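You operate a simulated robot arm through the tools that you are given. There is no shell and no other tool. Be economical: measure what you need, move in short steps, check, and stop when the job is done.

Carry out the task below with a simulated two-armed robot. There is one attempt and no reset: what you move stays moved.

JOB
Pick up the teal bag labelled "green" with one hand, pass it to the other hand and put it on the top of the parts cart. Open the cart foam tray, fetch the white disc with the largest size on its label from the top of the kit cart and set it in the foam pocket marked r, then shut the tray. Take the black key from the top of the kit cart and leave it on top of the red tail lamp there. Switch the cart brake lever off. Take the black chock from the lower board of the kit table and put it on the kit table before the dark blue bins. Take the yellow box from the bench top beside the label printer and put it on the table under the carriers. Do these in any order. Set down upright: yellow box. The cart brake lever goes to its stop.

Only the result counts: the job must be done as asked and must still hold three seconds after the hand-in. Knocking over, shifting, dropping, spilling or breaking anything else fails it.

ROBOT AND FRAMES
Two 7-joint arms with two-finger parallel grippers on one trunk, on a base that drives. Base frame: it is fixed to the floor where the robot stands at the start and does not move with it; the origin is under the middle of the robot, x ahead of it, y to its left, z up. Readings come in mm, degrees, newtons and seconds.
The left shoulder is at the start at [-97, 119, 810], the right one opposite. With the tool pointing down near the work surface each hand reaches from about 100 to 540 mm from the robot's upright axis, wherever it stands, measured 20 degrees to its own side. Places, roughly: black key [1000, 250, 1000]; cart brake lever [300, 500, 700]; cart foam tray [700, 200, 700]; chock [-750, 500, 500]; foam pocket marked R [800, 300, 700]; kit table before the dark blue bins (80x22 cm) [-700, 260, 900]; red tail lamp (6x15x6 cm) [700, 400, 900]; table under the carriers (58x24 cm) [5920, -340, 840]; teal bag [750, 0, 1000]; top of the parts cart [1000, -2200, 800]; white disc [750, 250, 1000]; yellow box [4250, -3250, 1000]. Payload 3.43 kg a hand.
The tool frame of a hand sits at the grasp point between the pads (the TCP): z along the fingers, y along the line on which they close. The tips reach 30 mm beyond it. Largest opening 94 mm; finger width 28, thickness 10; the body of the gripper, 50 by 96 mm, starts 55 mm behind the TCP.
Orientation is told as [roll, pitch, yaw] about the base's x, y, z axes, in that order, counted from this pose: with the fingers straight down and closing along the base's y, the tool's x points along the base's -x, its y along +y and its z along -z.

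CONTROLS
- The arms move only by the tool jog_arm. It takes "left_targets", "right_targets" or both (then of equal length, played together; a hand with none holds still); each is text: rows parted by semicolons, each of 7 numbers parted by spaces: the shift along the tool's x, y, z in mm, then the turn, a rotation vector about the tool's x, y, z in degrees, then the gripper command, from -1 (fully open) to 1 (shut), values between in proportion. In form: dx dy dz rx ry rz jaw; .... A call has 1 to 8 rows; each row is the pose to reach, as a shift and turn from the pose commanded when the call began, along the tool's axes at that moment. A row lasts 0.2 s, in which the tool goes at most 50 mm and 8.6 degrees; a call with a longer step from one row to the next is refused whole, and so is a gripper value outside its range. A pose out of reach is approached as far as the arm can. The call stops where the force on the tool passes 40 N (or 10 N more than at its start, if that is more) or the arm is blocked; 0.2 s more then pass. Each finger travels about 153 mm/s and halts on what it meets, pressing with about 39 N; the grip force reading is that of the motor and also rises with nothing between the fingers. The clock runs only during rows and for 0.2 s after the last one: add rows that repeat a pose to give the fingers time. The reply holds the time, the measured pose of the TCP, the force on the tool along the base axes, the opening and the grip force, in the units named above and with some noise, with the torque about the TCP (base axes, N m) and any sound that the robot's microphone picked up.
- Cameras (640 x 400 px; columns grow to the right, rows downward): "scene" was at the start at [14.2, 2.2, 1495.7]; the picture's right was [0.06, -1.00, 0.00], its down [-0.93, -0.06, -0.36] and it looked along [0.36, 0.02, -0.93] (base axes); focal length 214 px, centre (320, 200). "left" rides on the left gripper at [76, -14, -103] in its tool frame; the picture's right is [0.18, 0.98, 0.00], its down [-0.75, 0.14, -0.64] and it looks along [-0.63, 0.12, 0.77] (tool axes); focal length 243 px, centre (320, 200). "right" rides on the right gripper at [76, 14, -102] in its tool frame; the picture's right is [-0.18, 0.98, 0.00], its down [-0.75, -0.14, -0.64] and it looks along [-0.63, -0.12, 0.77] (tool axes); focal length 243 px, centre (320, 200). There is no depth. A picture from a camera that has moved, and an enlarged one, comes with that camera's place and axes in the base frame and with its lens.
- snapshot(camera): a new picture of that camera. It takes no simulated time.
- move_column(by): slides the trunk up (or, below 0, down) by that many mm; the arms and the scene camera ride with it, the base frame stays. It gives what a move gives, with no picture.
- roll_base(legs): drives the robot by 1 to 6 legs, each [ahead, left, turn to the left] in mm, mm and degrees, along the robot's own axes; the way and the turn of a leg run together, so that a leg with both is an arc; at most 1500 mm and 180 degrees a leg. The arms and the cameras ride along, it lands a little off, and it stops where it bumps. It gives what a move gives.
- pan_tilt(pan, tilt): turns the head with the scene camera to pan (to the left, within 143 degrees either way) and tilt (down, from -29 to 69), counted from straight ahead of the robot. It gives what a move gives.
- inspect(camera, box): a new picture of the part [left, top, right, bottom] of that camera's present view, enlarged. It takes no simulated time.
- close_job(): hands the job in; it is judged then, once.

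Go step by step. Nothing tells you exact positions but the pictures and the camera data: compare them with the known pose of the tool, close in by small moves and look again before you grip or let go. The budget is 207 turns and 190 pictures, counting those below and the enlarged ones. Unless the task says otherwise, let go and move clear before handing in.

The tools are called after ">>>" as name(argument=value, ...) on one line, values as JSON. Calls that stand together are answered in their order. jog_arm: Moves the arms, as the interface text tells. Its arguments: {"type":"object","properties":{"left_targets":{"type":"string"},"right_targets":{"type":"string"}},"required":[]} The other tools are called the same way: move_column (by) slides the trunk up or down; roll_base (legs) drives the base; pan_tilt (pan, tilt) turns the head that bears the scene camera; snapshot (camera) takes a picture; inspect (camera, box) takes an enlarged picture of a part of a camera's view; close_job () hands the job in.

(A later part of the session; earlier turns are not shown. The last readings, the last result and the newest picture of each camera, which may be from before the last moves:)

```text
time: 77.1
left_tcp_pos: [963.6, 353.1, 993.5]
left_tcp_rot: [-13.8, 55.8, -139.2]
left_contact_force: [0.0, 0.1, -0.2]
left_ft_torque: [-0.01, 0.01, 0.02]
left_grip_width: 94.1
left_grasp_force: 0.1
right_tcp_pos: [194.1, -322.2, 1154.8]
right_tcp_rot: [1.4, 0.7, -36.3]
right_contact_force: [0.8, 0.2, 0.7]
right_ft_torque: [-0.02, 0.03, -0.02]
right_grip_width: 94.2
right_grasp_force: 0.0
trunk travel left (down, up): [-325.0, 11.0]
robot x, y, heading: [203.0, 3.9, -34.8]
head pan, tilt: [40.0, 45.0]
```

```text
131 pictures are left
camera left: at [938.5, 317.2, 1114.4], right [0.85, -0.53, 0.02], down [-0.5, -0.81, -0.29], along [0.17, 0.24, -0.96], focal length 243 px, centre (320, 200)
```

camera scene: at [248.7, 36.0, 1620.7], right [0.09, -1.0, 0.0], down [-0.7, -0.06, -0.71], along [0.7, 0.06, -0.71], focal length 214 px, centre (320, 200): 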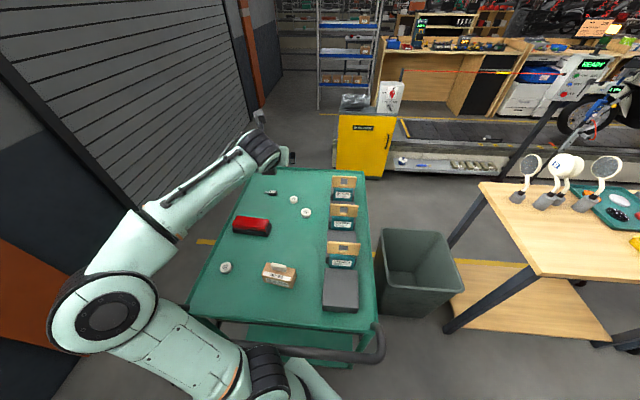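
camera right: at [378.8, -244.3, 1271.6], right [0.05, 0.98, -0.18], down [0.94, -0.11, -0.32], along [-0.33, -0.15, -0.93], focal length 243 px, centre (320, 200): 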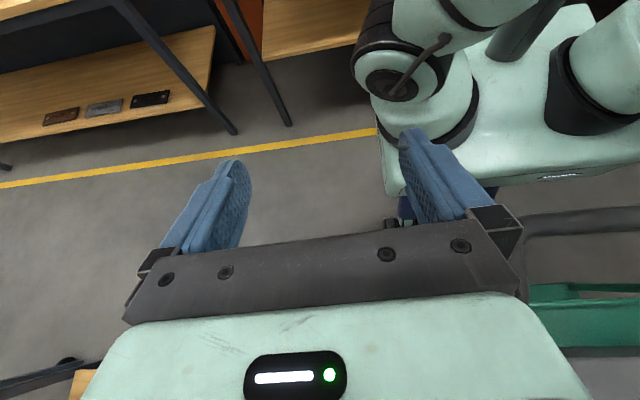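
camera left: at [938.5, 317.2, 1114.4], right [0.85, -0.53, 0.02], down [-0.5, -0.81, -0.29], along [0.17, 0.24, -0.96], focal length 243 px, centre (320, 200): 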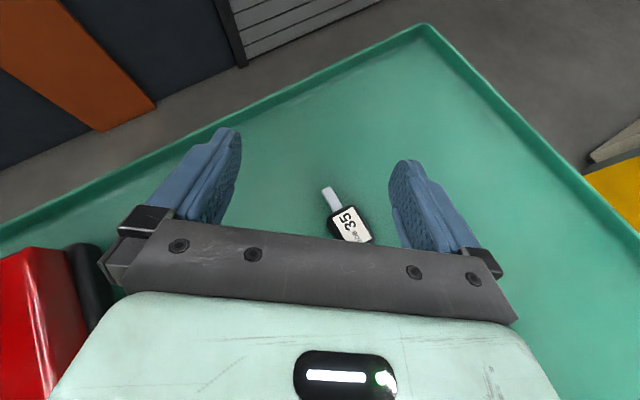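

I corrected the wrong way in roll. I'll fix that now while moving over the key.

>>> jog_arm(left_targets="-10 10 3 -3 -0.3 -1.1 -1;-19 20 6 -6 -0.6 -2.2 -1;-28.6 30 9.7 -8.8 -0.8 -3.3 -1;-28.6 30 9.7 -8.8 -0.8 -3.3 -1")

>>> snapshot(camera="left")

>>> snapshot(camera="scene")

```text
time: 78.1
left_tcp_pos: [978.0, 329.3, 962.1]
left_tcp_rot: [0.0, 55.5, -133.3]
left_contact_force: [0.1, -0.1, -0.3]
left_ft_torque: [-0.02, 0.0, -0.02]
left_grip_width: 94.0
left_grasp_force: 0.1
right_tcp_pos: [193.6, -323.4, 1154.0]
right_tcp_rot: [1.5, 0.8, -36.2]
right_contact_force: [-0.2, 0.2, 0.7]
right_ft_torque: [0.0, 0.0, -0.01]
right_grip_width: 93.8
right_grasp_force: 0.0
trunk travel left (down, up): [-325.0, 11.0]
robot x, y, heading: [200.1, 2.8, -35.1]
head pan, tilt: [40.0, 45.0]
```

```text
130 pictures are left
camera left: at [939.5, 309.3, 1083.5], right [0.79, -0.6, 0.15], down [-0.55, -0.79, -0.26], along [0.27, 0.12, -0.95], focal length 243 px, centre (320, 200)
```

left: 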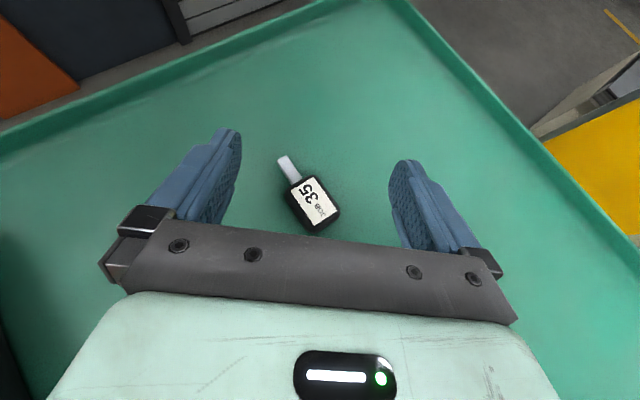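

```text
129 pictures are left
camera scene: at [249.1, 37.0, 1620.6], right [0.09, -1.0, 0.0], down [-0.7, -0.06, -0.71], along [0.7, 0.06, -0.71], focal length 214 px, centre (320, 200)
```

scene: 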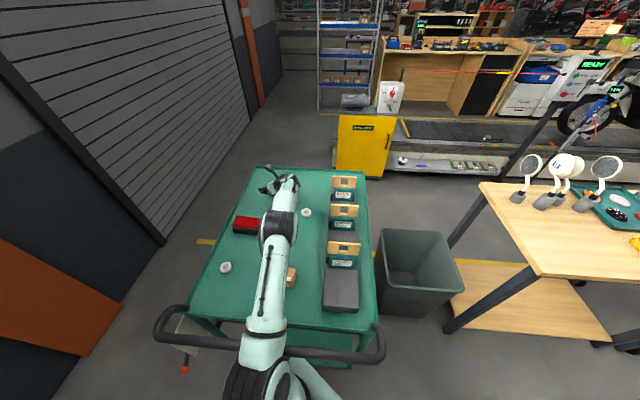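

Good pose with no pushing. I'll descend to the key.

>>> jog_arm(left_targets="-14 0 8 0 0 0 -1;-27 0 16 0 0 0 -1;-27 0 16 0 0 0 -1")

>>> snapshot(camera="left")

```text
time: 78.9
left_tcp_pos: [977.1, 328.7, 930.2]
left_tcp_rot: [0.0, 55.4, -133.2]
left_contact_force: [0.1, 0.2, -0.3]
left_ft_torque: [0.01, 0.0, 0.04]
left_grip_width: 94.0
left_grasp_force: 0.1
right_tcp_pos: [192.0, -322.7, 1154.0]
right_tcp_rot: [1.4, 0.6, -36.4]
right_contact_force: [0.5, -0.5, 0.6]
right_ft_torque: [-0.01, -0.03, 0.0]
right_grip_width: 94.2
right_grasp_force: 0.0
trunk travel left (down, up): [-325.0, 11.0]
robot x, y, heading: [203.6, 11.6, -35.0]
head pan, tilt: [40.0, 45.0]
```

```text
128 pictures are left
camera left: at [937.9, 307.7, 1052.0], right [0.79, -0.6, 0.15], down [-0.55, -0.79, -0.26], along [0.27, 0.12, -0.95], focal length 243 px, centre (320, 200)
```

left: 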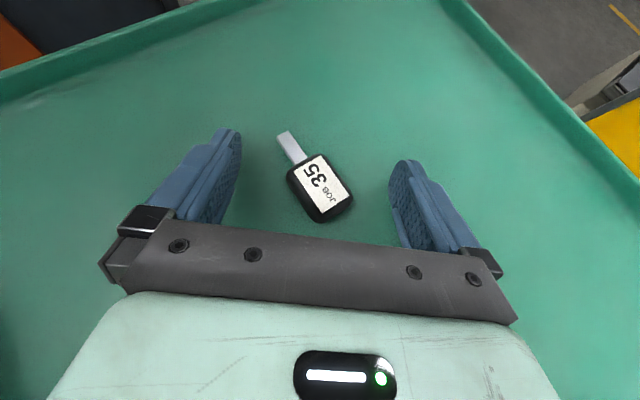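

>>> jog_arm(left_targets="-4.2 2 -4.4 0 0 0 -1;-4.2 2 -4.4 0 0 0 0;-4.2 2 -4.4 0 0 0 0.5;-4.2 2 -4.4 0 0 0 1;-4.2 2 -4.4 0 0 0 1;-4.2 2 -4.4 0 0 0 1")

>>> snapshot(camera="left")

```text
time: 80.3
left_tcp_pos: [974.7, 322.2, 930.5]
left_tcp_rot: [0.1, 55.5, -133.3]
left_contact_force: [-0.4, -1.0, 0.3]
left_ft_torque: [0.0, 0.02, -0.01]
left_grip_width: 46.4
left_grasp_force: 39.1
right_tcp_pos: [192.2, -324.1, 1153.6]
right_tcp_rot: [1.6, 0.6, -36.3]
right_contact_force: [-0.4, 0.4, 0.8]
right_ft_torque: [0.01, -0.02, -0.05]
right_grip_width: 94.4
right_grasp_force: 0.0
trunk travel left (down, up): [-325.0, 11.0]
robot x, y, heading: [200.9, 2.5, -34.9]
head pan, tilt: [40.0, 45.0]
```

```text
127 pictures are left
camera left: at [935.3, 302.1, 1051.3], right [0.79, -0.6, 0.15], down [-0.55, -0.79, -0.26], along [0.27, 0.12, -0.95], focal length 243 px, centre (320, 200)
```

left: 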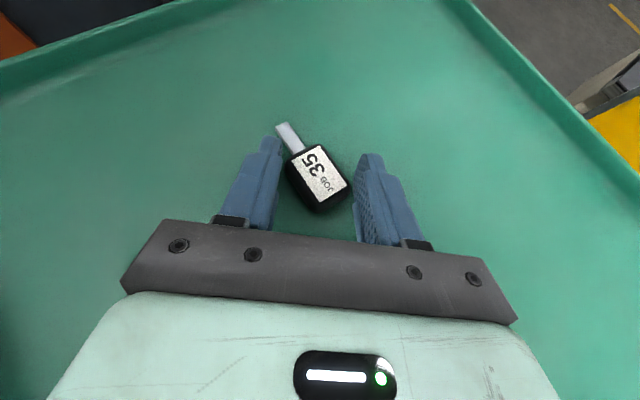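

It's held corner to corner. I'll lift gently and see whether it stays.

>>> jog_arm(left_targets="8 0 -6 0 0 0 1;16 0 -11 0 0 0 1;25 0 -17 0 0 0 1;33 0 -23 0 0 0 1;33 0 -23 0 0 0 1")

>>> snapshot(camera="left")

```text
time: 81.5
left_tcp_pos: [974.7, 322.0, 971.0]
left_tcp_rot: [0.0, 55.5, -133.3]
left_contact_force: [0.0, -0.6, 0.3]
left_ft_torque: [-0.02, 0.01, -0.02]
left_grip_width: 46.2
left_grasp_force: 39.3
right_tcp_pos: [193.5, -323.6, 1153.5]
right_tcp_rot: [1.5, 0.7, -36.3]
right_contact_force: [0.5, -0.4, -0.1]
right_ft_torque: [-0.01, -0.02, 0.02]
right_grip_width: 94.1
right_grasp_force: 0.1
trunk travel left (down, up): [-325.0, 11.0]
robot x, y, heading: [199.9, 4.6, -35.0]
head pan, tilt: [40.0, 45.0]
```

```text
126 pictures are left
camera left: at [935.7, 301.9, 1092.3], right [0.79, -0.6, 0.15], down [-0.55, -0.79, -0.26], along [0.27, 0.12, -0.95], focal length 243 px, centre (320, 200)
```

left: 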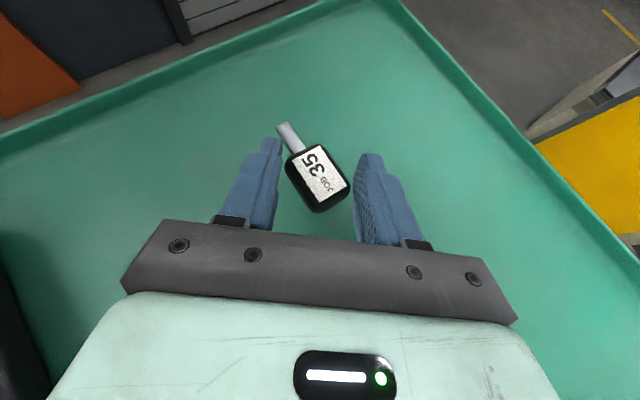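

Held. I'll carry it over the lamp, high.

>>> jog_arm(left_targets="12 -18 -32 0 0 0 1;16 -46 -65 0 0 0 1;12 -80 -95 0 0 0 1;6 -114 -124 0 0 0 1;0 -146 -152 0 0 0 1;-8 -174 -178 0 0 0 1;-15 -198 -199 0 0 0 1;-15 -198 -199 0 0 0 1")

>>> snapshot(camera="left")

>>> inspect(camera="scene", box=[180, 150, 380, 290])

```text
time: 83.3
left_tcp_pos: [710.5, 333.4, 1073.0]
left_tcp_rot: [0.1, 55.6, -133.2]
left_contact_force: [0.7, -0.1, -1.1]
left_ft_torque: [-0.02, 0.0, 0.02]
left_grip_width: 46.0
left_grasp_force: 39.1
right_tcp_pos: [190.4, -324.7, 1153.7]
right_tcp_rot: [1.6, 0.7, -36.3]
right_contact_force: [0.7, 0.1, 0.1]
right_ft_torque: [0.02, -0.02, 0.0]
right_grip_width: 93.9
right_grasp_force: 0.0
trunk travel left (down, up): [-325.0, 11.0]
robot x, y, heading: [203.2, 4.9, -34.9]
head pan, tilt: [40.0, 45.0]
```

```text
125 pictures are left
camera left: at [670.3, 312.5, 1194.5], right [0.79, -0.6, 0.15], down [-0.55, -0.79, -0.26], along [0.28, 0.12, -0.95], focal length 243 px, centre (320, 200)
```

left: 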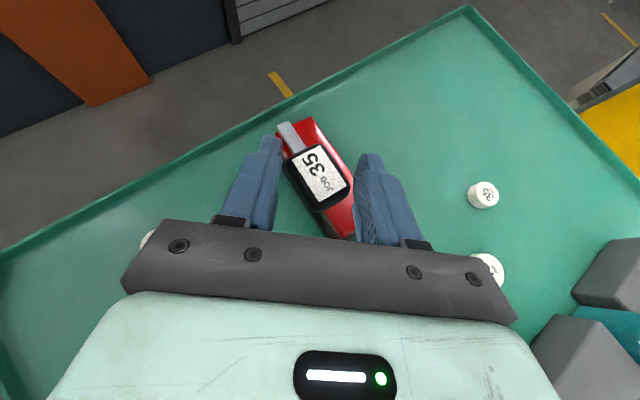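

```text
2.86 times, centred on (280, 220) of scene
camera zoom: at [246.2, 36.3, 1620.8], right [0.09, -1.0, 0.0], down [-0.7, -0.06, -0.71], along [0.71, 0.06, -0.71], focal length 613 px, centre (434, 143)
```

zoom: 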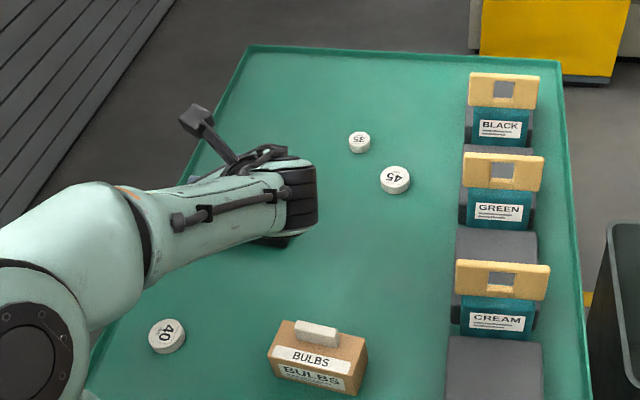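

The lamp centre is about (752,357), top about 960. I'll shift the key over it and lower most of the way.

>>> jog_arm(left_targets="-14 12 24 0 0 0 1;-30 24 40 0 0 0 1;-46 24 57 0 0 0 1;-46 24 57 0 0 0 1")

>>> snapshot(camera="left")

>>> inspect(camera="scene", box=[200, 170, 320, 250])

```text
time: 84.3
left_tcp_pos: [742.8, 332.8, 999.2]
left_tcp_rot: [0.0, 55.5, -133.3]
left_contact_force: [0.7, -0.2, -0.1]
left_ft_torque: [0.01, 0.0, -0.02]
left_grip_width: 45.9
left_grasp_force: 38.8
right_tcp_pos: [192.6, -323.2, 1153.8]
right_tcp_rot: [1.5, 0.6, -36.4]
right_contact_force: [0.0, -0.1, -0.2]
right_ft_torque: [-0.01, -0.02, 0.02]
right_grip_width: 94.0
right_grasp_force: 0.0
trunk travel left (down, up): [-325.0, 11.0]
robot x, y, heading: [205.6, 8.8, -34.9]
head pan, tilt: [40.0, 45.0]
```

```text
123 pictures are left
camera left: at [704.1, 311.9, 1121.7], right [0.79, -0.6, 0.15], down [-0.55, -0.79, -0.26], along [0.27, 0.12, -0.95], focal length 243 px, centre (320, 200)
```

left: 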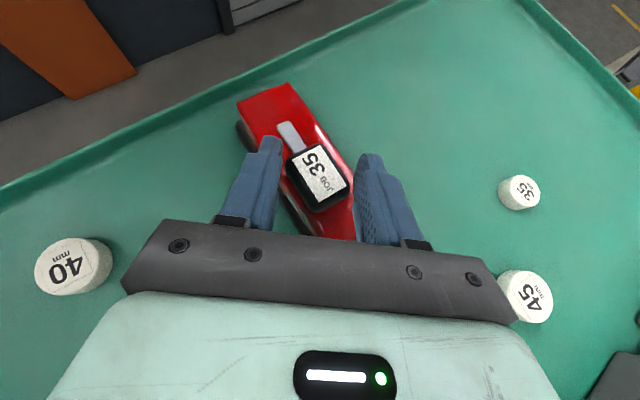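

```text
5.00 times, centred on (260, 210) of scene
camera zoom: at [249.2, 37.1, 1620.6], right [0.09, -1.0, 0.0], down [-0.7, -0.06, -0.71], along [0.7, 0.06, -0.71], focal length 1072 px, centre (620, 150)
```

zoom: 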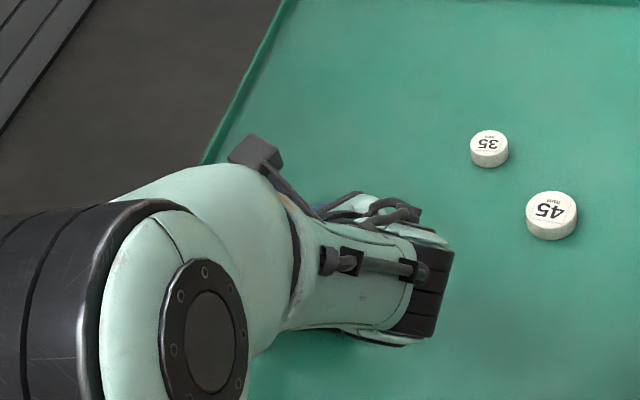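

Key is centred on the lamp. I'll lower in small steps watching for contact.

>>> jog_arm(left_targets="-3.3 0 2.3 0 0 0 1;-6.6 0 4.5 0 0 0 1;-6.6 0 4.5 0 0 0 1")

>>> jog_arm(left_targets="-2.5 0 1.7 0 0 0 1;-2.5 0 1.7 0 0 0 1")

```text
time: 85.1
left_tcp_pos: [742.3, 331.5, 992.3]
left_tcp_rot: [0.0, 55.5, -133.3]
left_contact_force: [-0.6, 0.1, -0.2]
left_ft_torque: [-0.04, 0.0, 0.0]
left_grip_width: 45.9
left_grasp_force: 39.1
right_tcp_pos: [192.9, -323.2, 1154.4]
right_tcp_rot: [1.5, 0.7, -36.3]
right_contact_force: [0.4, 0.2, -0.6]
right_ft_torque: [0.03, 0.0, -0.01]
right_grip_width: 94.2
right_grasp_force: 0.2
trunk travel left (down, up): [-325.0, 11.0]
robot x, y, heading: [202.9, 7.4, -35.2]
head pan, tilt: [40.0, 45.0]
```

```text
time: 85.7
left_tcp_pos: [743.5, 330.7, 988.2]
left_tcp_rot: [0.0, 55.5, -133.4]
left_contact_force: [-0.8, 0.3, -0.9]
left_ft_torque: [0.03, 0.0, 0.02]
left_grip_width: 45.6
left_grasp_force: 38.9
right_tcp_pos: [192.9, -324.6, 1153.1]
right_tcp_rot: [1.5, 0.7, -36.3]
right_contact_force: [0.0, 0.2, -0.5]
right_ft_torque: [0.0, 0.01, 0.02]
right_grip_width: 94.0
right_grasp_force: 0.0
trunk travel left (down, up): [-325.0, 11.0]
robot x, y, heading: [201.6, 4.3, -35.2]
head pan, tilt: [40.0, 45.0]
```

>>> jog_arm(left_targets="-2.5 0 1.7 0 0 0 1;-2.5 0 1.7 0 0 0 1")

>>> jog_arm(left_targets="-2 0 1.4 0 0 0 1;-2 0 1.4 0 0 0 1")

>>> snapshot(camera="left")

```text
time: 86.3
left_tcp_pos: [743.9, 330.2, 986.0]
left_tcp_rot: [0.0, 55.5, -133.4]
left_contact_force: [0.1, -0.3, -0.2]
left_ft_torque: [0.01, -0.03, 0.0]
left_grip_width: 45.5
left_grasp_force: 38.8
right_tcp_pos: [193.1, -323.6, 1154.0]
right_tcp_rot: [1.5, 0.8, -36.4]
right_contact_force: [-0.7, -1.2, 0.6]
right_ft_torque: [-0.03, 0.01, 0.02]
right_grip_width: 94.2
right_grasp_force: 0.0
trunk travel left (down, up): [-325.0, 11.0]
robot x, y, heading: [203.7, 4.8, -35.0]
head pan, tilt: [40.0, 45.0]
```

```text
time: 86.9
left_tcp_pos: [743.3, 330.1, 985.0]
left_tcp_rot: [0.0, 55.6, -133.2]
left_contact_force: [0.1, 1.0, 5.7]
left_ft_torque: [0.08, -0.05, 0.08]
left_grip_width: 45.6
left_grasp_force: 38.8
right_tcp_pos: [193.3, -323.6, 1153.4]
right_tcp_rot: [1.4, 0.7, -36.4]
right_contact_force: [0.0, -0.2, 0.7]
right_ft_torque: [-0.03, 0.01, 0.02]
right_grip_width: 93.9
right_grasp_force: 0.0
trunk travel left (down, up): [-325.0, 11.0]
robot x, y, heading: [202.4, 7.5, -35.0]
head pan, tilt: [40.0, 45.0]
```

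```text
121 pictures are left
camera left: at [704.0, 311.1, 1106.3], right [0.79, -0.6, 0.15], down [-0.55, -0.79, -0.26], along [0.28, 0.12, -0.95], focal length 243 px, centre (320, 200)
```

left: 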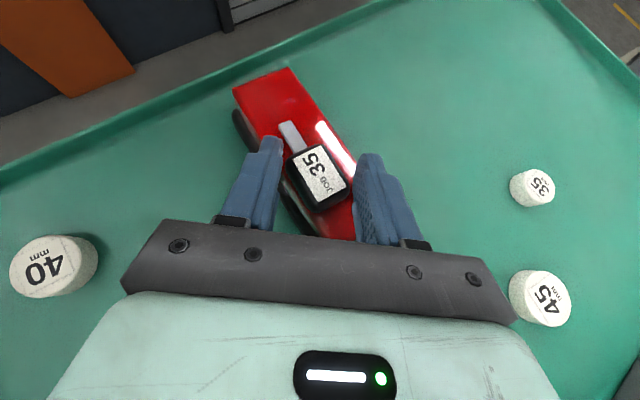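

Contact at 985. The key is centred on the lamp, so I'll release and lift.

>>> jog_arm(left_targets="0.5 0 -0.4 0 0 0 0.3;0.5 0 -0.4 0 0 0 -0.3;0.5 0 -0.4 0 0 0 -1;0.5 0 -0.4 0 0 0 -1;20 0 -14 0 0 0 -1;41 0 -28 0 0 0 -1;70 0 -48 0 0 0 -1")

>>> snapshot(camera="left")

```text
time: 88.5
left_tcp_pos: [741.0, 330.2, 1069.3]
left_tcp_rot: [0.0, 55.5, -133.2]
left_contact_force: [0.1, -0.6, -0.6]
left_ft_torque: [0.02, -0.03, 0.0]
left_grip_width: 94.2
left_grasp_force: 0.0
right_tcp_pos: [193.7, -323.2, 1154.2]
right_tcp_rot: [1.5, 0.7, -36.2]
right_contact_force: [0.0, 0.2, 1.0]
right_ft_torque: [0.01, -0.04, 0.03]
right_grip_width: 94.0
right_grasp_force: 0.0
trunk travel left (down, up): [-325.0, 11.0]
robot x, y, heading: [204.6, 3.6, -35.0]
head pan, tilt: [40.0, 45.0]
```

```text
120 pictures are left
camera left: at [703.3, 311.3, 1191.0], right [0.79, -0.6, 0.15], down [-0.55, -0.79, -0.26], along [0.27, 0.12, -0.95], focal length 243 px, centre (320, 200)
```

left: 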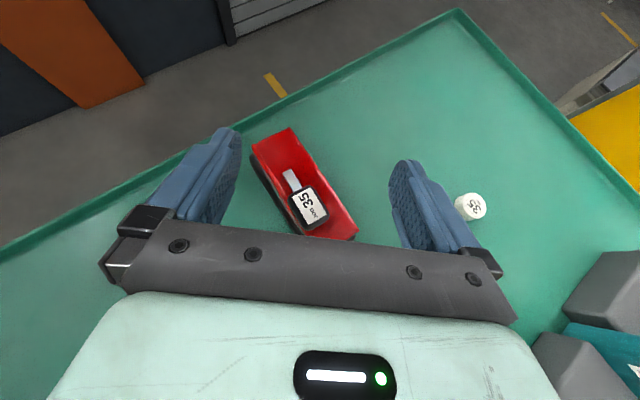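

Key placed on the lamp. Now I'll regrasp the 45 disc with a steeper hand. First I yaw back and move over it.

>>> jog_arm(left_targets="10 30 -25 -6 0 4.2 -1;5 65 -28 -12 0 8.3 -1;-5 100 -30 -18 0 12.4 -1;-15 135 -31 -24 0 16.5 -1;-28 170 -31 -31 0 21.3 -1;-45 205 -31 -38 0 26.1 -1")

>>> jog_arm(left_targets="0 0 0 0 -8 0 -1;0 0 0 0 -16 0 -1;0 0 0 0 -24 0 -1;0 0 0 0 -32 0 -1;0 0 0 0 -40 0 -1;0 0 0 0 -40 0 -1")

>>> snapshot(camera="left")

```text
time: 89.9
left_tcp_pos: [858.3, 152.4, 1048.6]
left_tcp_rot: [0.1, 55.5, -179.6]
left_contact_force: [0.2, -0.2, 0.4]
left_ft_torque: [-0.02, 0.03, 0.03]
left_grip_width: 94.1
left_grasp_force: 0.1
right_tcp_pos: [193.2, -323.6, 1152.8]
right_tcp_rot: [1.5, 0.7, -36.3]
right_contact_force: [-0.2, -0.1, 0.5]
right_ft_torque: [-0.03, -0.02, -0.02]
right_grip_width: 94.0
right_grasp_force: 0.0
trunk travel left (down, up): [-325.0, 11.0]
robot x, y, heading: [203.9, 3.0, -34.8]
head pan, tilt: [40.0, 45.0]
```

```text
time: 91.3
left_tcp_pos: [857.2, 153.2, 1049.0]
left_tcp_rot: [0.1, 15.5, -179.3]
left_contact_force: [-0.3, -1.1, 0.2]
left_ft_torque: [-0.01, -0.01, -0.01]
left_grip_width: 94.0
left_grasp_force: 0.1
left hand out of reach, approached as far as the arm can: row 1, 2
right_tcp_pos: [192.1, -323.0, 1154.8]
right_tcp_rot: [1.4, 0.6, -36.3]
right_contact_force: [0.6, 0.5, -0.1]
right_ft_torque: [0.01, -0.05, 0.0]
right_grip_width: 93.8
right_grasp_force: 0.0
trunk travel left (down, up): [-325.0, 11.0]
robot x, y, heading: [205.4, 10.3, -35.0]
head pan, tilt: [40.0, 45.0]
```

```text
119 pictures are left
camera left: at [903.1, 168.3, 1169.3], right [0.19, -0.98, 0.05], down [-0.9, -0.15, 0.42], along [-0.4, -0.12, -0.91], focal length 243 px, centre (320, 200)
```

left: 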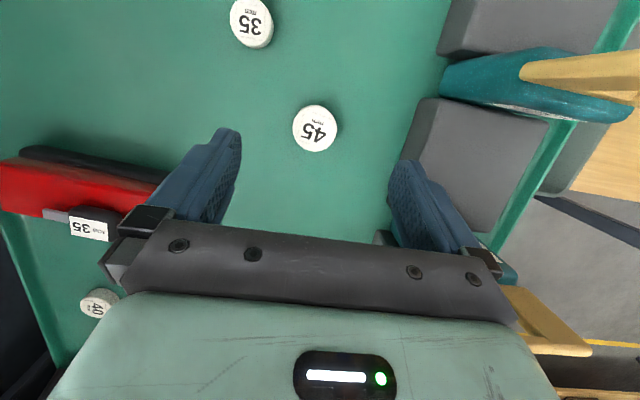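

>>> jog_arm(left_targets="-6 0 35 0 -8 0 -1;-13 -1 69 0 -15.5 0 -1;-13 -1 69 0 -15.5 0 -1")

>>> snapshot(camera="left")

```text
time: 92.1
left_tcp_pos: [863.7, 153.3, 979.1]
left_tcp_rot: [0.0, -0.2, -179.5]
left_contact_force: [-0.3, 0.0, -0.1]
left_ft_torque: [-0.02, 0.02, 0.01]
left_grip_width: 93.9
left_grasp_force: 0.0
right_tcp_pos: [191.6, -323.6, 1154.1]
right_tcp_rot: [1.5, 0.7, -36.2]
right_contact_force: [0.1, -0.7, 0.2]
right_ft_torque: [0.04, -0.04, -0.03]
right_grip_width: 93.9
right_grasp_force: 0.0
trunk travel left (down, up): [-325.0, 11.0]
robot x, y, heading: [202.9, 2.9, -35.0]
head pan, tilt: [40.0, 45.0]
```

```text
118 pictures are left
camera left: at [939.2, 169.2, 1080.9], right [0.19, -0.98, 0.0], down [-0.75, -0.15, 0.64], along [-0.63, -0.13, -0.77], focal length 243 px, centre (320, 200)
```

left: 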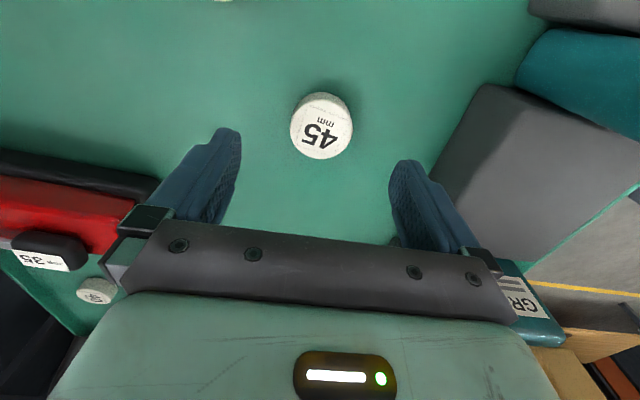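

>>> jog_arm(left_targets="8 -1 15 0 0 0 -1;8 -1 30 0 0 0 -1;8 -1 42 0 0 0 -1;8 -1 42 0 0 0 -1")

>>> snapshot(camera="left")

```text
time: 93.1
left_tcp_pos: [873.0, 155.2, 936.6]
left_tcp_rot: [-0.1, 0.0, -179.4]
left_contact_force: [0.8, 0.7, 0.9]
left_ft_torque: [0.0, 0.06, -0.01]
left_grip_width: 93.9
left_grasp_force: 0.1
right_tcp_pos: [192.4, -323.5, 1154.7]
right_tcp_rot: [1.6, 0.7, -36.3]
right_contact_force: [-0.5, -0.5, -0.1]
right_ft_torque: [-0.02, 0.0, -0.03]
right_grip_width: 94.1
right_grasp_force: 0.0
trunk travel left (down, up): [-325.0, 11.0]
robot x, y, heading: [203.0, 5.8, -34.9]
head pan, tilt: [40.0, 45.0]
```

```text
117 pictures are left
camera left: at [947.7, 170.7, 1040.0], right [0.19, -0.98, 0.0], down [-0.75, -0.15, 0.64], along [-0.63, -0.12, -0.77], focal length 243 px, centre (320, 200)
```

left: 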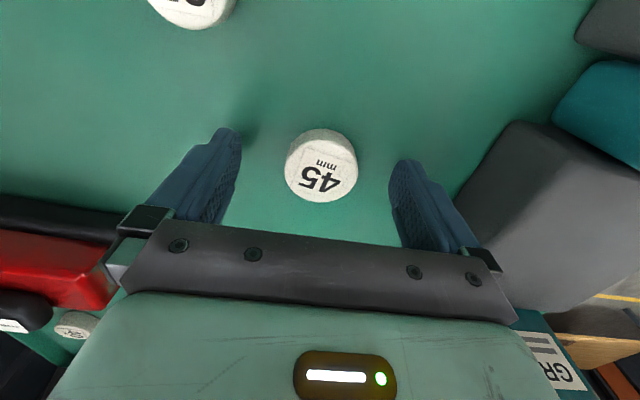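

>>> jog_arm(left_targets="-4 0 1 0 0 0 -1;-4 0 1 0 0 0 0.3;-4 0 1 0 0 0 1;-4 0 1 0 0 0 1;-4 0 1 0 0 0 1;-4 0 -30 0 0 0 1;-4 0 -70 0 0 0 1")

>>> snapshot(camera="left")

```text
time: 94.7
left_tcp_pos: [867.4, 155.3, 1008.0]
left_tcp_rot: [0.0, 0.0, -179.5]
left_contact_force: [0.7, -0.3, -0.5]
left_ft_torque: [-0.03, -0.03, 0.05]
left_grip_width: 42.7
left_grasp_force: 38.9
right_tcp_pos: [193.2, -323.3, 1152.2]
right_tcp_rot: [1.5, 0.7, -36.3]
right_contact_force: [-0.6, -0.1, 0.5]
right_ft_torque: [0.02, 0.0, 0.03]
right_grip_width: 93.9
right_grasp_force: 0.0
trunk travel left (down, up): [-325.0, 11.0]
robot x, y, heading: [204.9, 9.1, -35.2]
head pan, tilt: [40.0, 45.0]
```

```text
116 pictures are left
camera left: at [942.5, 170.8, 1111.0], right [0.19, -0.98, 0.0], down [-0.75, -0.15, 0.64], along [-0.63, -0.12, -0.77], focal length 243 px, centre (320, 200)
```

left: 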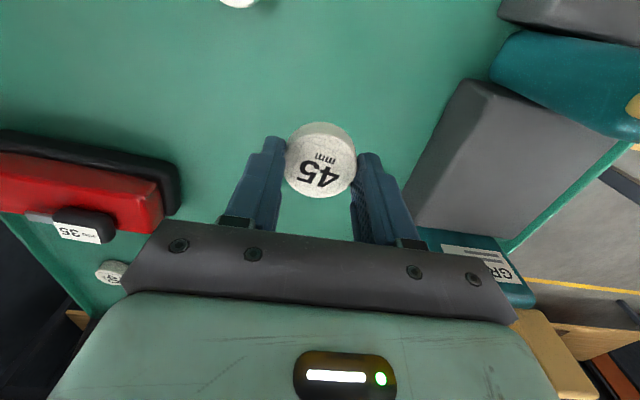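

Firmly held. I'll raise and retract the left hand with the disc, then back the robot off to work on the tray.

>>> jog_arm(left_targets="0 0 -45 0 0 0 1;0 0 -90 0 0 0 1;-40 -5 -115 0 0 0 1;-82 -10 -135 0 0 0 1;-125 -15 -150 0 0 0 1;-170 -20 -160 0 0 0 1;-215 -25 -165 0 0 0 1;-260 -30 -170 0 0 0 1")

>>> roll_base(legs=[[-164, -115, 0], [0, 0, 35], [-250, 0, 0]])

>>> pan_tilt(pan=10, tilt=45)

>>> snapshot(camera="scene")

```text
time: 96.5
left_tcp_pos: [605.3, 183.3, 1178.7]
left_tcp_rot: [0.1, 0.2, -179.4]
left_contact_force: [0.2, -0.1, -0.6]
left_ft_torque: [-0.01, -0.04, 0.01]
left_grip_width: 42.7
left_grasp_force: 38.8
left hand out of reach, approached as far as the arm can: row 2
right_tcp_pos: [191.2, -322.3, 1153.7]
right_tcp_rot: [1.6, 0.7, -36.3]
right_contact_force: [0.1, 0.1, 0.7]
right_ft_torque: [-0.01, -0.01, -0.01]
right_grip_width: 94.1
right_grasp_force: 0.0
trunk travel left (down, up): [-325.0, 11.0]
robot x, y, heading: [205.2, 4.1, -35.1]
head pan, tilt: [40.0, 45.0]
```

```text
time: 101.2
left_tcp_pos: [-16.6, 382.5, 1177.3]
left_tcp_rot: [0.0, -0.1, -144.4]
left_contact_force: [0.1, -0.1, -0.8]
left_ft_torque: [-0.01, 0.0, -0.03]
left_grip_width: 42.6
left_grasp_force: 39.5
right_tcp_pos: [-66.8, -270.6, 1154.7]
right_tcp_rot: [1.6, 0.6, -1.3]
right_contact_force: [0.1, -0.4, -0.4]
right_ft_torque: [0.0, 0.01, -0.02]
right_grip_width: 94.3
right_grasp_force: 0.0
trunk travel left (down, up): [-325.0, 11.0]
robot x, y, heading: [-248.0, 4.8, 0.0]
head pan, tilt: [40.0, 45.0]
```

```text
time: 102.2
left_tcp_pos: [-16.1, 382.1, 1178.1]
left_tcp_rot: [0.0, 0.0, -144.4]
left_contact_force: [0.4, -0.3, -0.9]
left_ft_torque: [0.03, -0.02, -0.02]
left_grip_width: 42.9
left_grasp_force: 39.1
right_tcp_pos: [-67.7, -271.0, 1155.4]
right_tcp_rot: [1.4, 0.7, -1.3]
right_contact_force: [0.3, -0.6, -0.1]
right_ft_torque: [0.0, -0.01, 0.01]
right_grip_width: 94.3
right_grasp_force: 0.1
trunk travel left (down, up): [-325.0, 11.0]
robot x, y, heading: [-244.5, 4.2, 0.3]
head pan, tilt: [10.0, 45.0]
```

```text
115 pictures are left
camera scene: at [-209.8, 17.4, 1620.6], right [0.18, -0.98, 0.0], down [-0.7, -0.12, -0.71], along [0.7, 0.12, -0.71], focal length 214 px, centre (320, 200)
```

scene: 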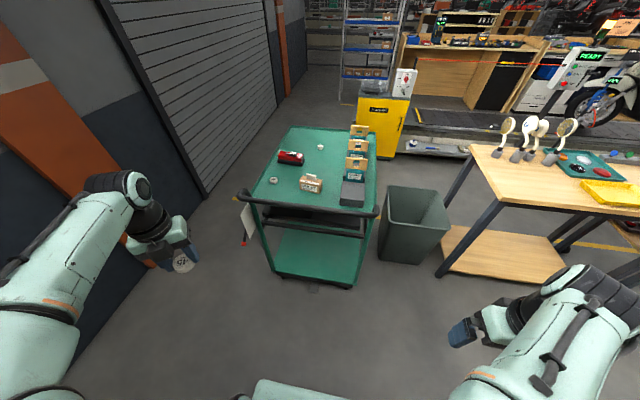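

Good. The key and other items are in place. I'll lower the trunk and zoom in on the tray front and the lever.

>>> move_column(by=-290)

>>> pan_tilt(pan=10, tilt=30)

>>> inspect(camera="scene", box=[210, 140, 430, 280])

>>> snapshot(camera="right")

```text
time: 105.1
left_tcp_pos: [-17.9, 382.4, 886.1]
left_tcp_rot: [0.0, 0.0, -144.4]
left_contact_force: [-0.4, -0.1, -0.4]
left_ft_torque: [0.0, -0.01, 0.0]
left_grip_width: 42.5
left_grasp_force: 39.4
right_tcp_pos: [-54.8, -270.5, 855.7]
right_tcp_rot: [1.5, 1.9, -1.3]
right_contact_force: [0.4, 0.3, -0.2]
right_ft_torque: [0.0, 0.0, -0.01]
right_grip_width: 94.0
right_grasp_force: 0.1
trunk travel left (down, up): [-35.0, 301.0]
robot x, y, heading: [-247.8, 3.6, -0.1]
head pan, tilt: [10.0, 45.0]
```

```text
time: 105.9
left_tcp_pos: [-16.6, 382.2, 887.1]
left_tcp_rot: [0.0, 0.0, -144.5]
left_contact_force: [0.2, 0.3, 0.4]
left_ft_torque: [0.01, 0.01, 0.0]
left_grip_width: 42.9
left_grasp_force: 38.8
right_tcp_pos: [-55.8, -271.8, 854.6]
right_tcp_rot: [1.5, 1.8, -1.3]
right_contact_force: [-0.9, 0.1, 0.5]
right_ft_torque: [-0.02, -0.03, 0.02]
right_grip_width: 94.0
right_grasp_force: 0.0
trunk travel left (down, up): [-35.0, 301.0]
robot x, y, heading: [-243.6, 5.2, -0.0]
head pan, tilt: [10.0, 30.0]
```

```text
2.86 times, centred on (320, 210) of scene
camera zoom: at [-157.1, 18.9, 1340.0], right [0.17, -0.98, 0.0], down [-0.49, -0.09, -0.87], along [0.85, 0.15, -0.5], focal length 613 px, centre (320, 171)
```

zoom: 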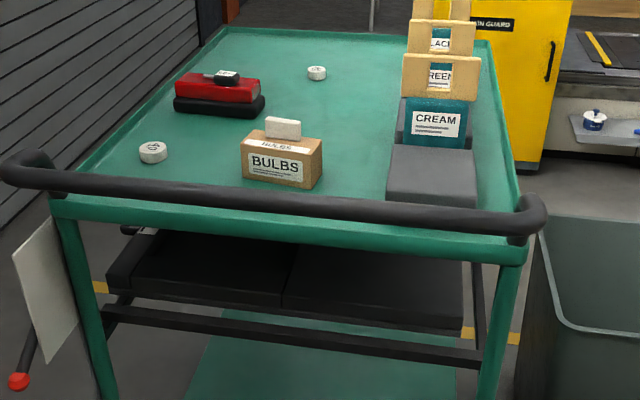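

```text
113 pictures are left
camera right: at [-127.1, -258.0, 959.5], right [0.21, 0.98, 0.02], down [0.77, -0.18, 0.61], along [0.6, -0.11, -0.79], focal length 243 px, centre (320, 200)
```

right: 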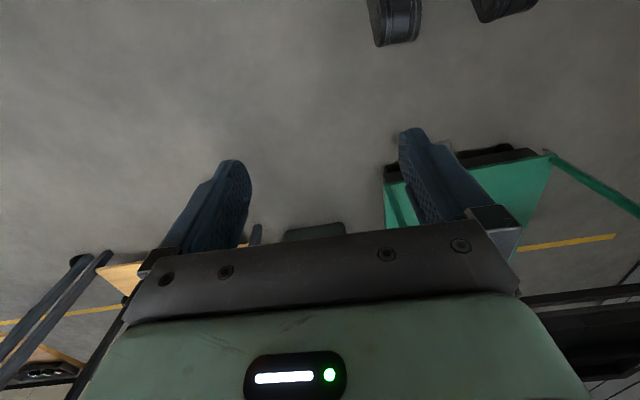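

>>> inspect(camera="scene", box=[230, 205, 310, 262])

>>> inspect(camera="scene", box=[300, 205, 390, 275])

>>> inspect(camera="scene", box=[200, 195, 260, 290])

```text
7.02 times, centred on (270, 234) of scene
camera zoom: at [-157.1, 18.9, 1340.0], right [0.17, -0.98, 0.0], down [-0.49, -0.09, -0.87], along [0.85, 0.15, -0.5], focal length 1505 px, centre (671, -35)
```

zoom: 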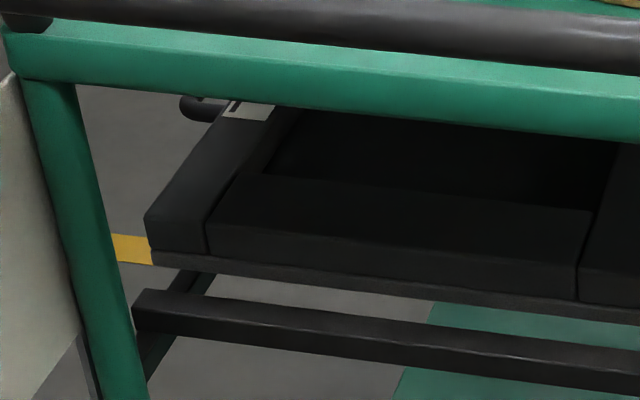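

```text
5.71 times, centred on (345, 240) of scene
camera zoom: at [-157.1, 18.9, 1340.0], right [0.17, -0.98, 0.0], down [-0.49, -0.09, -0.87], along [0.85, 0.15, -0.5], focal length 1226 px, centre (177, -29)
```

zoom: 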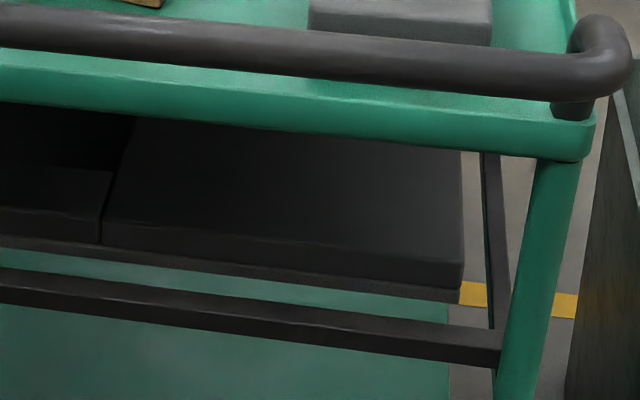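

```text
4.21 times, centred on (230, 242) of scene
camera zoom: at [-157.1, 18.9, 1340.0], right [0.17, -0.98, 0.0], down [-0.49, -0.09, -0.87], along [0.85, 0.15, -0.5], focal length 903 px, centre (699, 21)
```

zoom: 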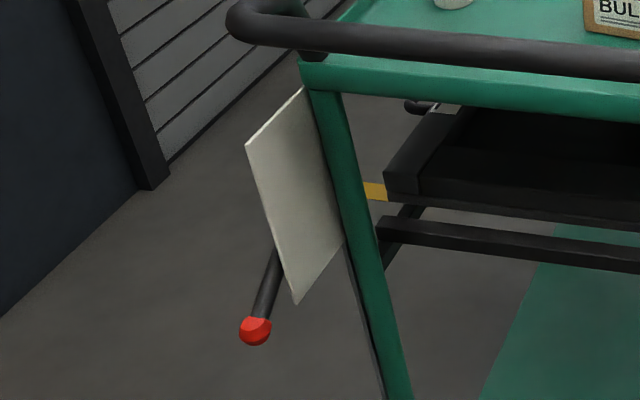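

The tray's handle is on the cart's left side, and there's about 1 m of free floor between the cart and the wall. So the left side is the place to work from. I'll look left before driving there.

>>> pan_tilt(pan=75, tilt=35)

>>> snapshot(camera="scene")

>>> pan_tilt(pan=130, tilt=45)

>>> snapshot(camera="scene")

```text
time: 107.2
left_tcp_pos: [-16.4, 381.5, 885.7]
left_tcp_rot: [0.0, -0.1, -144.4]
left_contact_force: [-0.4, -0.6, 1.1]
left_ft_torque: [-0.01, -0.02, 0.01]
left_grip_width: 42.9
left_grasp_force: 39.1
right_tcp_pos: [-54.8, -270.8, 854.6]
right_tcp_rot: [1.5, 1.9, -1.3]
right_contact_force: [0.1, 1.1, 0.8]
right_ft_torque: [0.0, 0.0, -0.03]
right_grip_width: 94.1
right_grasp_force: 0.1
trunk travel left (down, up): [-35.0, 301.0]
robot x, y, heading: [-251.8, 6.9, 0.2]
head pan, tilt: [75.0, 35.0]
```

```text
109 pictures are left
camera scene: at [-223.4, 88.1, 1332.3], right [0.97, -0.26, 0.0], down [-0.15, -0.55, -0.82], along [0.21, 0.79, -0.57], focal length 214 px, centre (320, 200)
```

scene: 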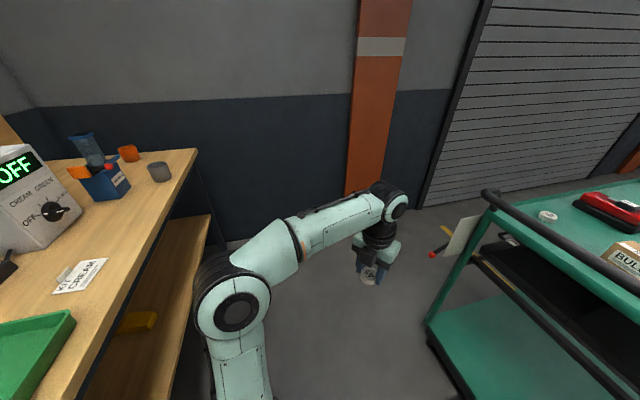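

```text
time: 108.5
left_tcp_pos: [-17.0, 382.8, 887.0]
left_tcp_rot: [0.0, 0.1, -144.3]
left_contact_force: [0.3, -0.6, -0.7]
left_ft_torque: [0.01, 0.0, 0.01]
left_grip_width: 42.6
left_grasp_force: 38.9
right_tcp_pos: [-54.2, -271.1, 854.3]
right_tcp_rot: [1.5, 1.8, -1.3]
right_contact_force: [0.6, 0.4, -0.2]
right_ft_torque: [0.0, -0.01, -0.01]
right_grip_width: 94.0
right_grasp_force: 0.1
trunk travel left (down, up): [-35.0, 301.0]
robot x, y, heading: [-248.2, 3.3, 0.1]
head pan, tilt: [130.0, 45.0]
```

```text
108 pictures are left
camera scene: at [-298.5, 65.4, 1317.5], right [0.77, 0.64, 0.0], down [0.45, -0.54, -0.71], along [-0.45, 0.54, -0.71], focal length 214 px, centre (320, 200)
```

scene: 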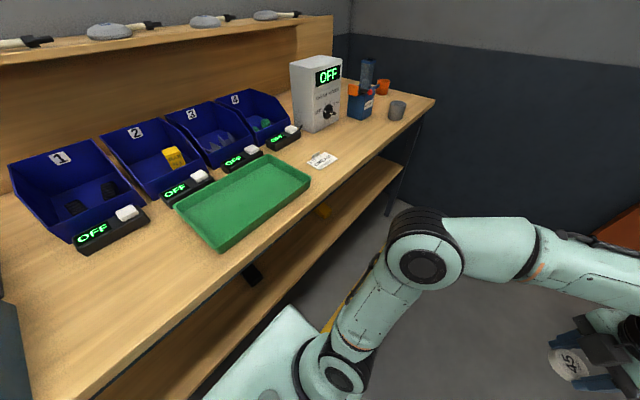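

The route is clear (wall at y≈1500). I'll drive to the cart's left side and face it.

>>> roll_base(legs=[[298, 970, 0], [0, 0, -90], [0, 600, 0]])

>>> pan_tilt(pan=0, tilt=45)

>>> snapshot(camera="scene")

```text
time: 126.5
left_tcp_pos: [1013.0, 740.3, 887.5]
left_tcp_rot: [0.0, 0.0, 125.2]
left_contact_force: [-0.4, 0.5, -0.3]
left_ft_torque: [0.0, 0.02, -0.02]
left_grip_width: 42.6
left_grasp_force: 39.1
right_tcp_pos: [361.0, 783.5, 854.5]
right_tcp_rot: [1.6, 1.9, -91.7]
right_contact_force: [0.7, 0.9, 0.6]
right_ft_torque: [0.02, 0.01, -0.01]
right_grip_width: 93.8
right_grasp_force: 0.1
trunk travel left (down, up): [-35.0, 301.0]
robot x, y, heading: [633.9, 971.9, -90.5]
head pan, tilt: [130.0, 45.0]
```

```text
time: 128.6
left_tcp_pos: [1013.8, 741.6, 887.2]
left_tcp_rot: [0.0, 0.1, 125.2]
left_contact_force: [-0.3, -0.5, -0.5]
left_ft_torque: [0.0, 0.02, 0.02]
left_grip_width: 42.7
left_grasp_force: 39.1
right_tcp_pos: [361.3, 782.7, 854.2]
right_tcp_rot: [1.4, 1.9, -91.7]
right_contact_force: [-0.6, 0.3, 0.4]
right_ft_torque: [-0.02, 0.02, -0.01]
right_grip_width: 94.1
right_grasp_force: 0.0
trunk travel left (down, up): [-35.0, 301.0]
robot x, y, heading: [636.8, 976.3, -90.2]
head pan, tilt: [0.0, 45.0]
```

```text
107 pictures are left
camera scene: at [639.0, 892.0, 1317.5], right [-1.0, 0.01, 0.0], down [0.0, 0.71, -0.71], along [0.0, -0.71, -0.71], focal length 214 px, centre (320, 200)
```

scene: 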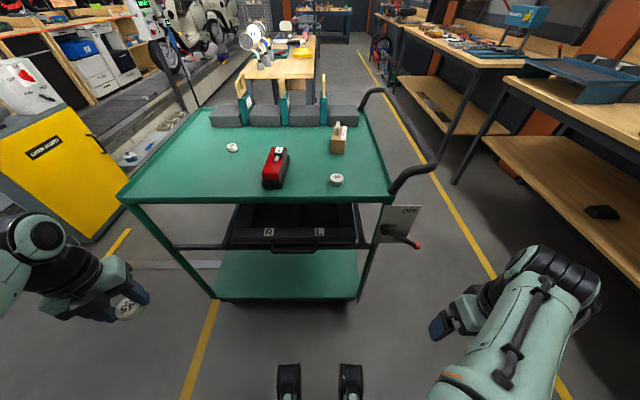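

Now I see the tray's front with R and L marks and a pull handle, plus the brake plate. I'll zoom in.

>>> inspect(camera="scene", box=[210, 190, 380, 300])

>>> inspect(camera="scene", box=[360, 190, 440, 260])

```text
3.64 times, centred on (295, 245) of scene
camera zoom: at [639.0, 892.0, 1317.5], right [-1.0, 0.01, 0.0], down [0.0, 0.71, -0.71], along [0.0, -0.71, -0.71], focal length 780 px, centre (411, 36)
```

zoom: 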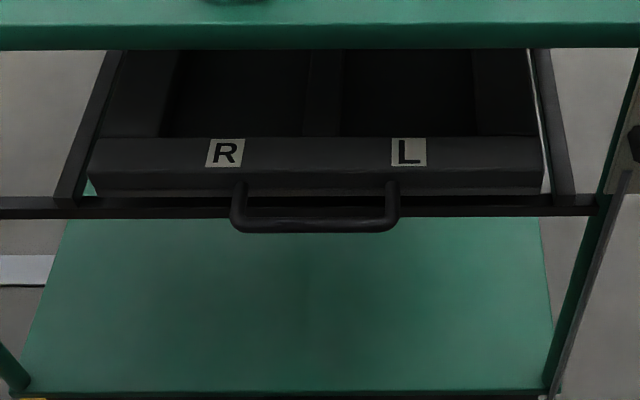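

```text
5.71 times, centred on (400, 225) of scene
camera zoom: at [639.0, 892.0, 1317.5], right [-1.0, 0.01, 0.0], down [0.0, 0.71, -0.71], along [0.0, -0.71, -0.71], focal length 1226 px, centre (-137, 57)
```

zoom: 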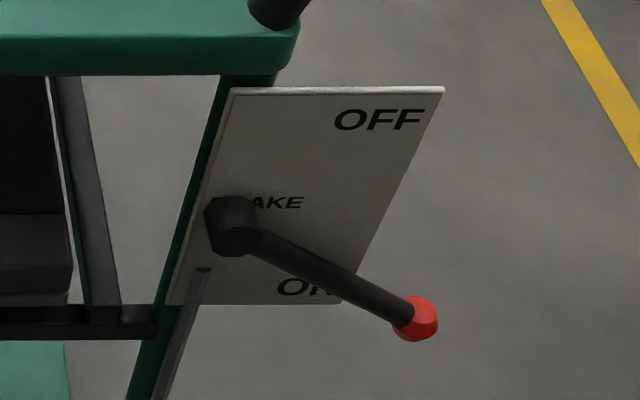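

Two big foam wells (R on the +x side) and a U-handle; the tray slides out towards me. I'll shift the base so my right arm faces the handle, and look again for depth.

>>> roll_base(legs=[[-25, 190, 0]])

>>> inspect(camera="scene", box=[300, 160, 520, 300])

>>> jog_arm(right_targets="0 0 0 0 0 -8.5 -1;0 0 0 0 0 -17 -1;0 0 0 0 0 -25.5 -1;0 0 0 0 0 -34 -1;0 0 0 0 0 -42.5 -1;0 0 0 0 0 -51 -1;0 0 0 0 0 -59.5 -1;0 0 0 0 0 -68 -1")

```text
time: 130.9
left_tcp_pos: [1203.4, 765.0, 886.5]
left_tcp_rot: [0.0, 0.0, 125.2]
left_contact_force: [0.2, 0.2, -0.7]
left_ft_torque: [-0.01, -0.01, -0.01]
left_grip_width: 43.2
left_grasp_force: 39.0
right_tcp_pos: [550.9, 806.7, 854.6]
right_tcp_rot: [1.5, 1.9, -91.7]
right_contact_force: [0.8, -0.3, 0.0]
right_ft_torque: [-0.01, -0.04, -0.03]
right_grip_width: 93.7
right_grasp_force: 0.1
trunk travel left (down, up): [-35.0, 301.0]
robot x, y, heading: [826.0, 996.9, -90.3]
head pan, tilt: [0.0, 45.0]
```

```text
2.86 times, centred on (410, 230) of scene
camera zoom: at [829.1, 915.9, 1317.5], right [-1.0, 0.01, 0.0], down [0.0, 0.71, -0.71], along [-0.01, -0.71, -0.71], focal length 613 px, centre (63, 114)
```

zoom: 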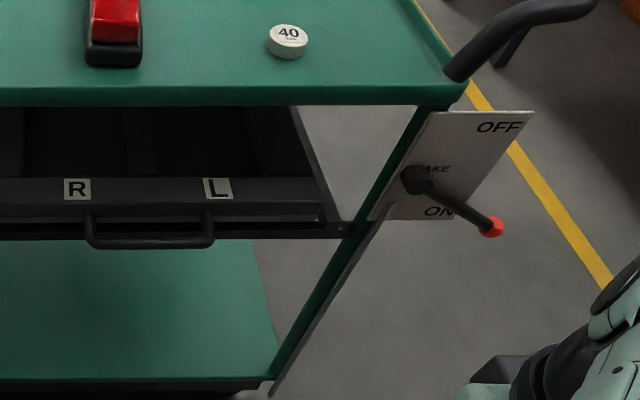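

```text
time: 132.7
left_tcp_pos: [1203.7, 764.0, 887.7]
left_tcp_rot: [0.0, 0.1, 125.2]
left_contact_force: [-0.4, -0.5, -0.3]
left_ft_torque: [-0.01, -0.01, -0.02]
left_grip_width: 42.7
left_grasp_force: 38.8
right_tcp_pos: [549.8, 807.1, 854.7]
right_tcp_rot: [2.4, -0.7, -23.6]
right_contact_force: [0.5, 0.1, -0.1]
right_ft_torque: [0.01, 0.04, 0.01]
right_grip_width: 94.0
right_grasp_force: 0.0
trunk travel left (down, up): [-35.0, 301.0]
robot x, y, heading: [825.7, 1001.1, -90.4]
head pan, tilt: [0.0, 45.0]
```

Handle bar ≈ (723,523,717); brake hub ≈ (447,502,803); knob ≈ (328,506,723). I'll leave the brake for later so the cart stays put. The right hand moves in front of the handle; then I turn it to point horizontally with the jaws closing vertically.

>>> jog_arm(right_targets="-35 5 15 0 0 -5 0;-70 10 30 0 0 -10 0;-105 15 45 0 0 -15 0;-140 20 60 0 0 -20 0;-177 26 75 0 0 -23.6 0")

>>> jog_arm(right_targets="0 0 0 8.5 0 0 0;0 0 0 17 0 0 0;0 0 0 25.5 0 0 0;0 0 0 34 0 0 0;0 0 0 42.5 0 0 0;0 0 0 51 0 0 0;0 0 0 59.5 0 0 0;0 0 0 68 0 0 0")

>>> snapshot(camera="scene")

```text
time: 133.9
left_tcp_pos: [1203.5, 764.7, 887.4]
left_tcp_rot: [0.0, -0.1, 125.1]
left_contact_force: [0.4, -0.1, 0.2]
left_ft_torque: [-0.02, -0.02, -0.01]
left_grip_width: 42.7
left_grasp_force: 39.1
right_tcp_pos: [725.2, 761.7, 783.5]
right_tcp_rot: [1.7, -1.4, 0.0]
right_contact_force: [0.0, -0.3, -0.4]
right_ft_torque: [-0.02, -0.03, 0.0]
right_grip_width: 47.1
right_grasp_force: 0.0
trunk travel left (down, up): [-35.0, 301.0]
robot x, y, heading: [826.8, 997.9, -90.6]
head pan, tilt: [0.0, 45.0]
```

```text
time: 135.1
left_tcp_pos: [1204.0, 765.6, 886.0]
left_tcp_rot: [0.0, -0.1, 125.2]
left_contact_force: [0.0, 0.4, 0.0]
left_ft_torque: [-0.01, -0.03, -0.03]
left_grip_width: 42.6
left_grasp_force: 38.3
right_tcp_pos: [719.2, 758.9, 764.6]
right_tcp_rot: [-33.6, -11.0, -1.2]
right_contact_force: [-0.3, 0.0, -0.4]
right_ft_torque: [0.0, 0.05, -0.01]
right_grip_width: 47.1
right_grasp_force: 0.0
right hand out of reach, approached as far as the arm can: row 6
trunk travel left (down, up): [-35.0, 301.0]
robot x, y, heading: [824.6, 997.3, -90.1]
head pan, tilt: [0.0, 45.0]
stopped in row 6 (right hand): the arm was blocked; the commanded pose is now the measured one
```

```text
103 pictures are left
camera scene: at [828.8, 915.8, 1317.5], right [-1.0, 0.01, 0.0], down [0.0, 0.71, -0.71], along [0.0, -0.71, -0.71], focal length 214 px, centre (320, 200)
```

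scene: 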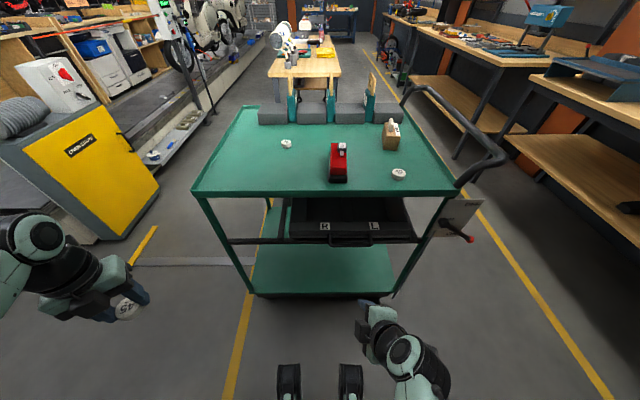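

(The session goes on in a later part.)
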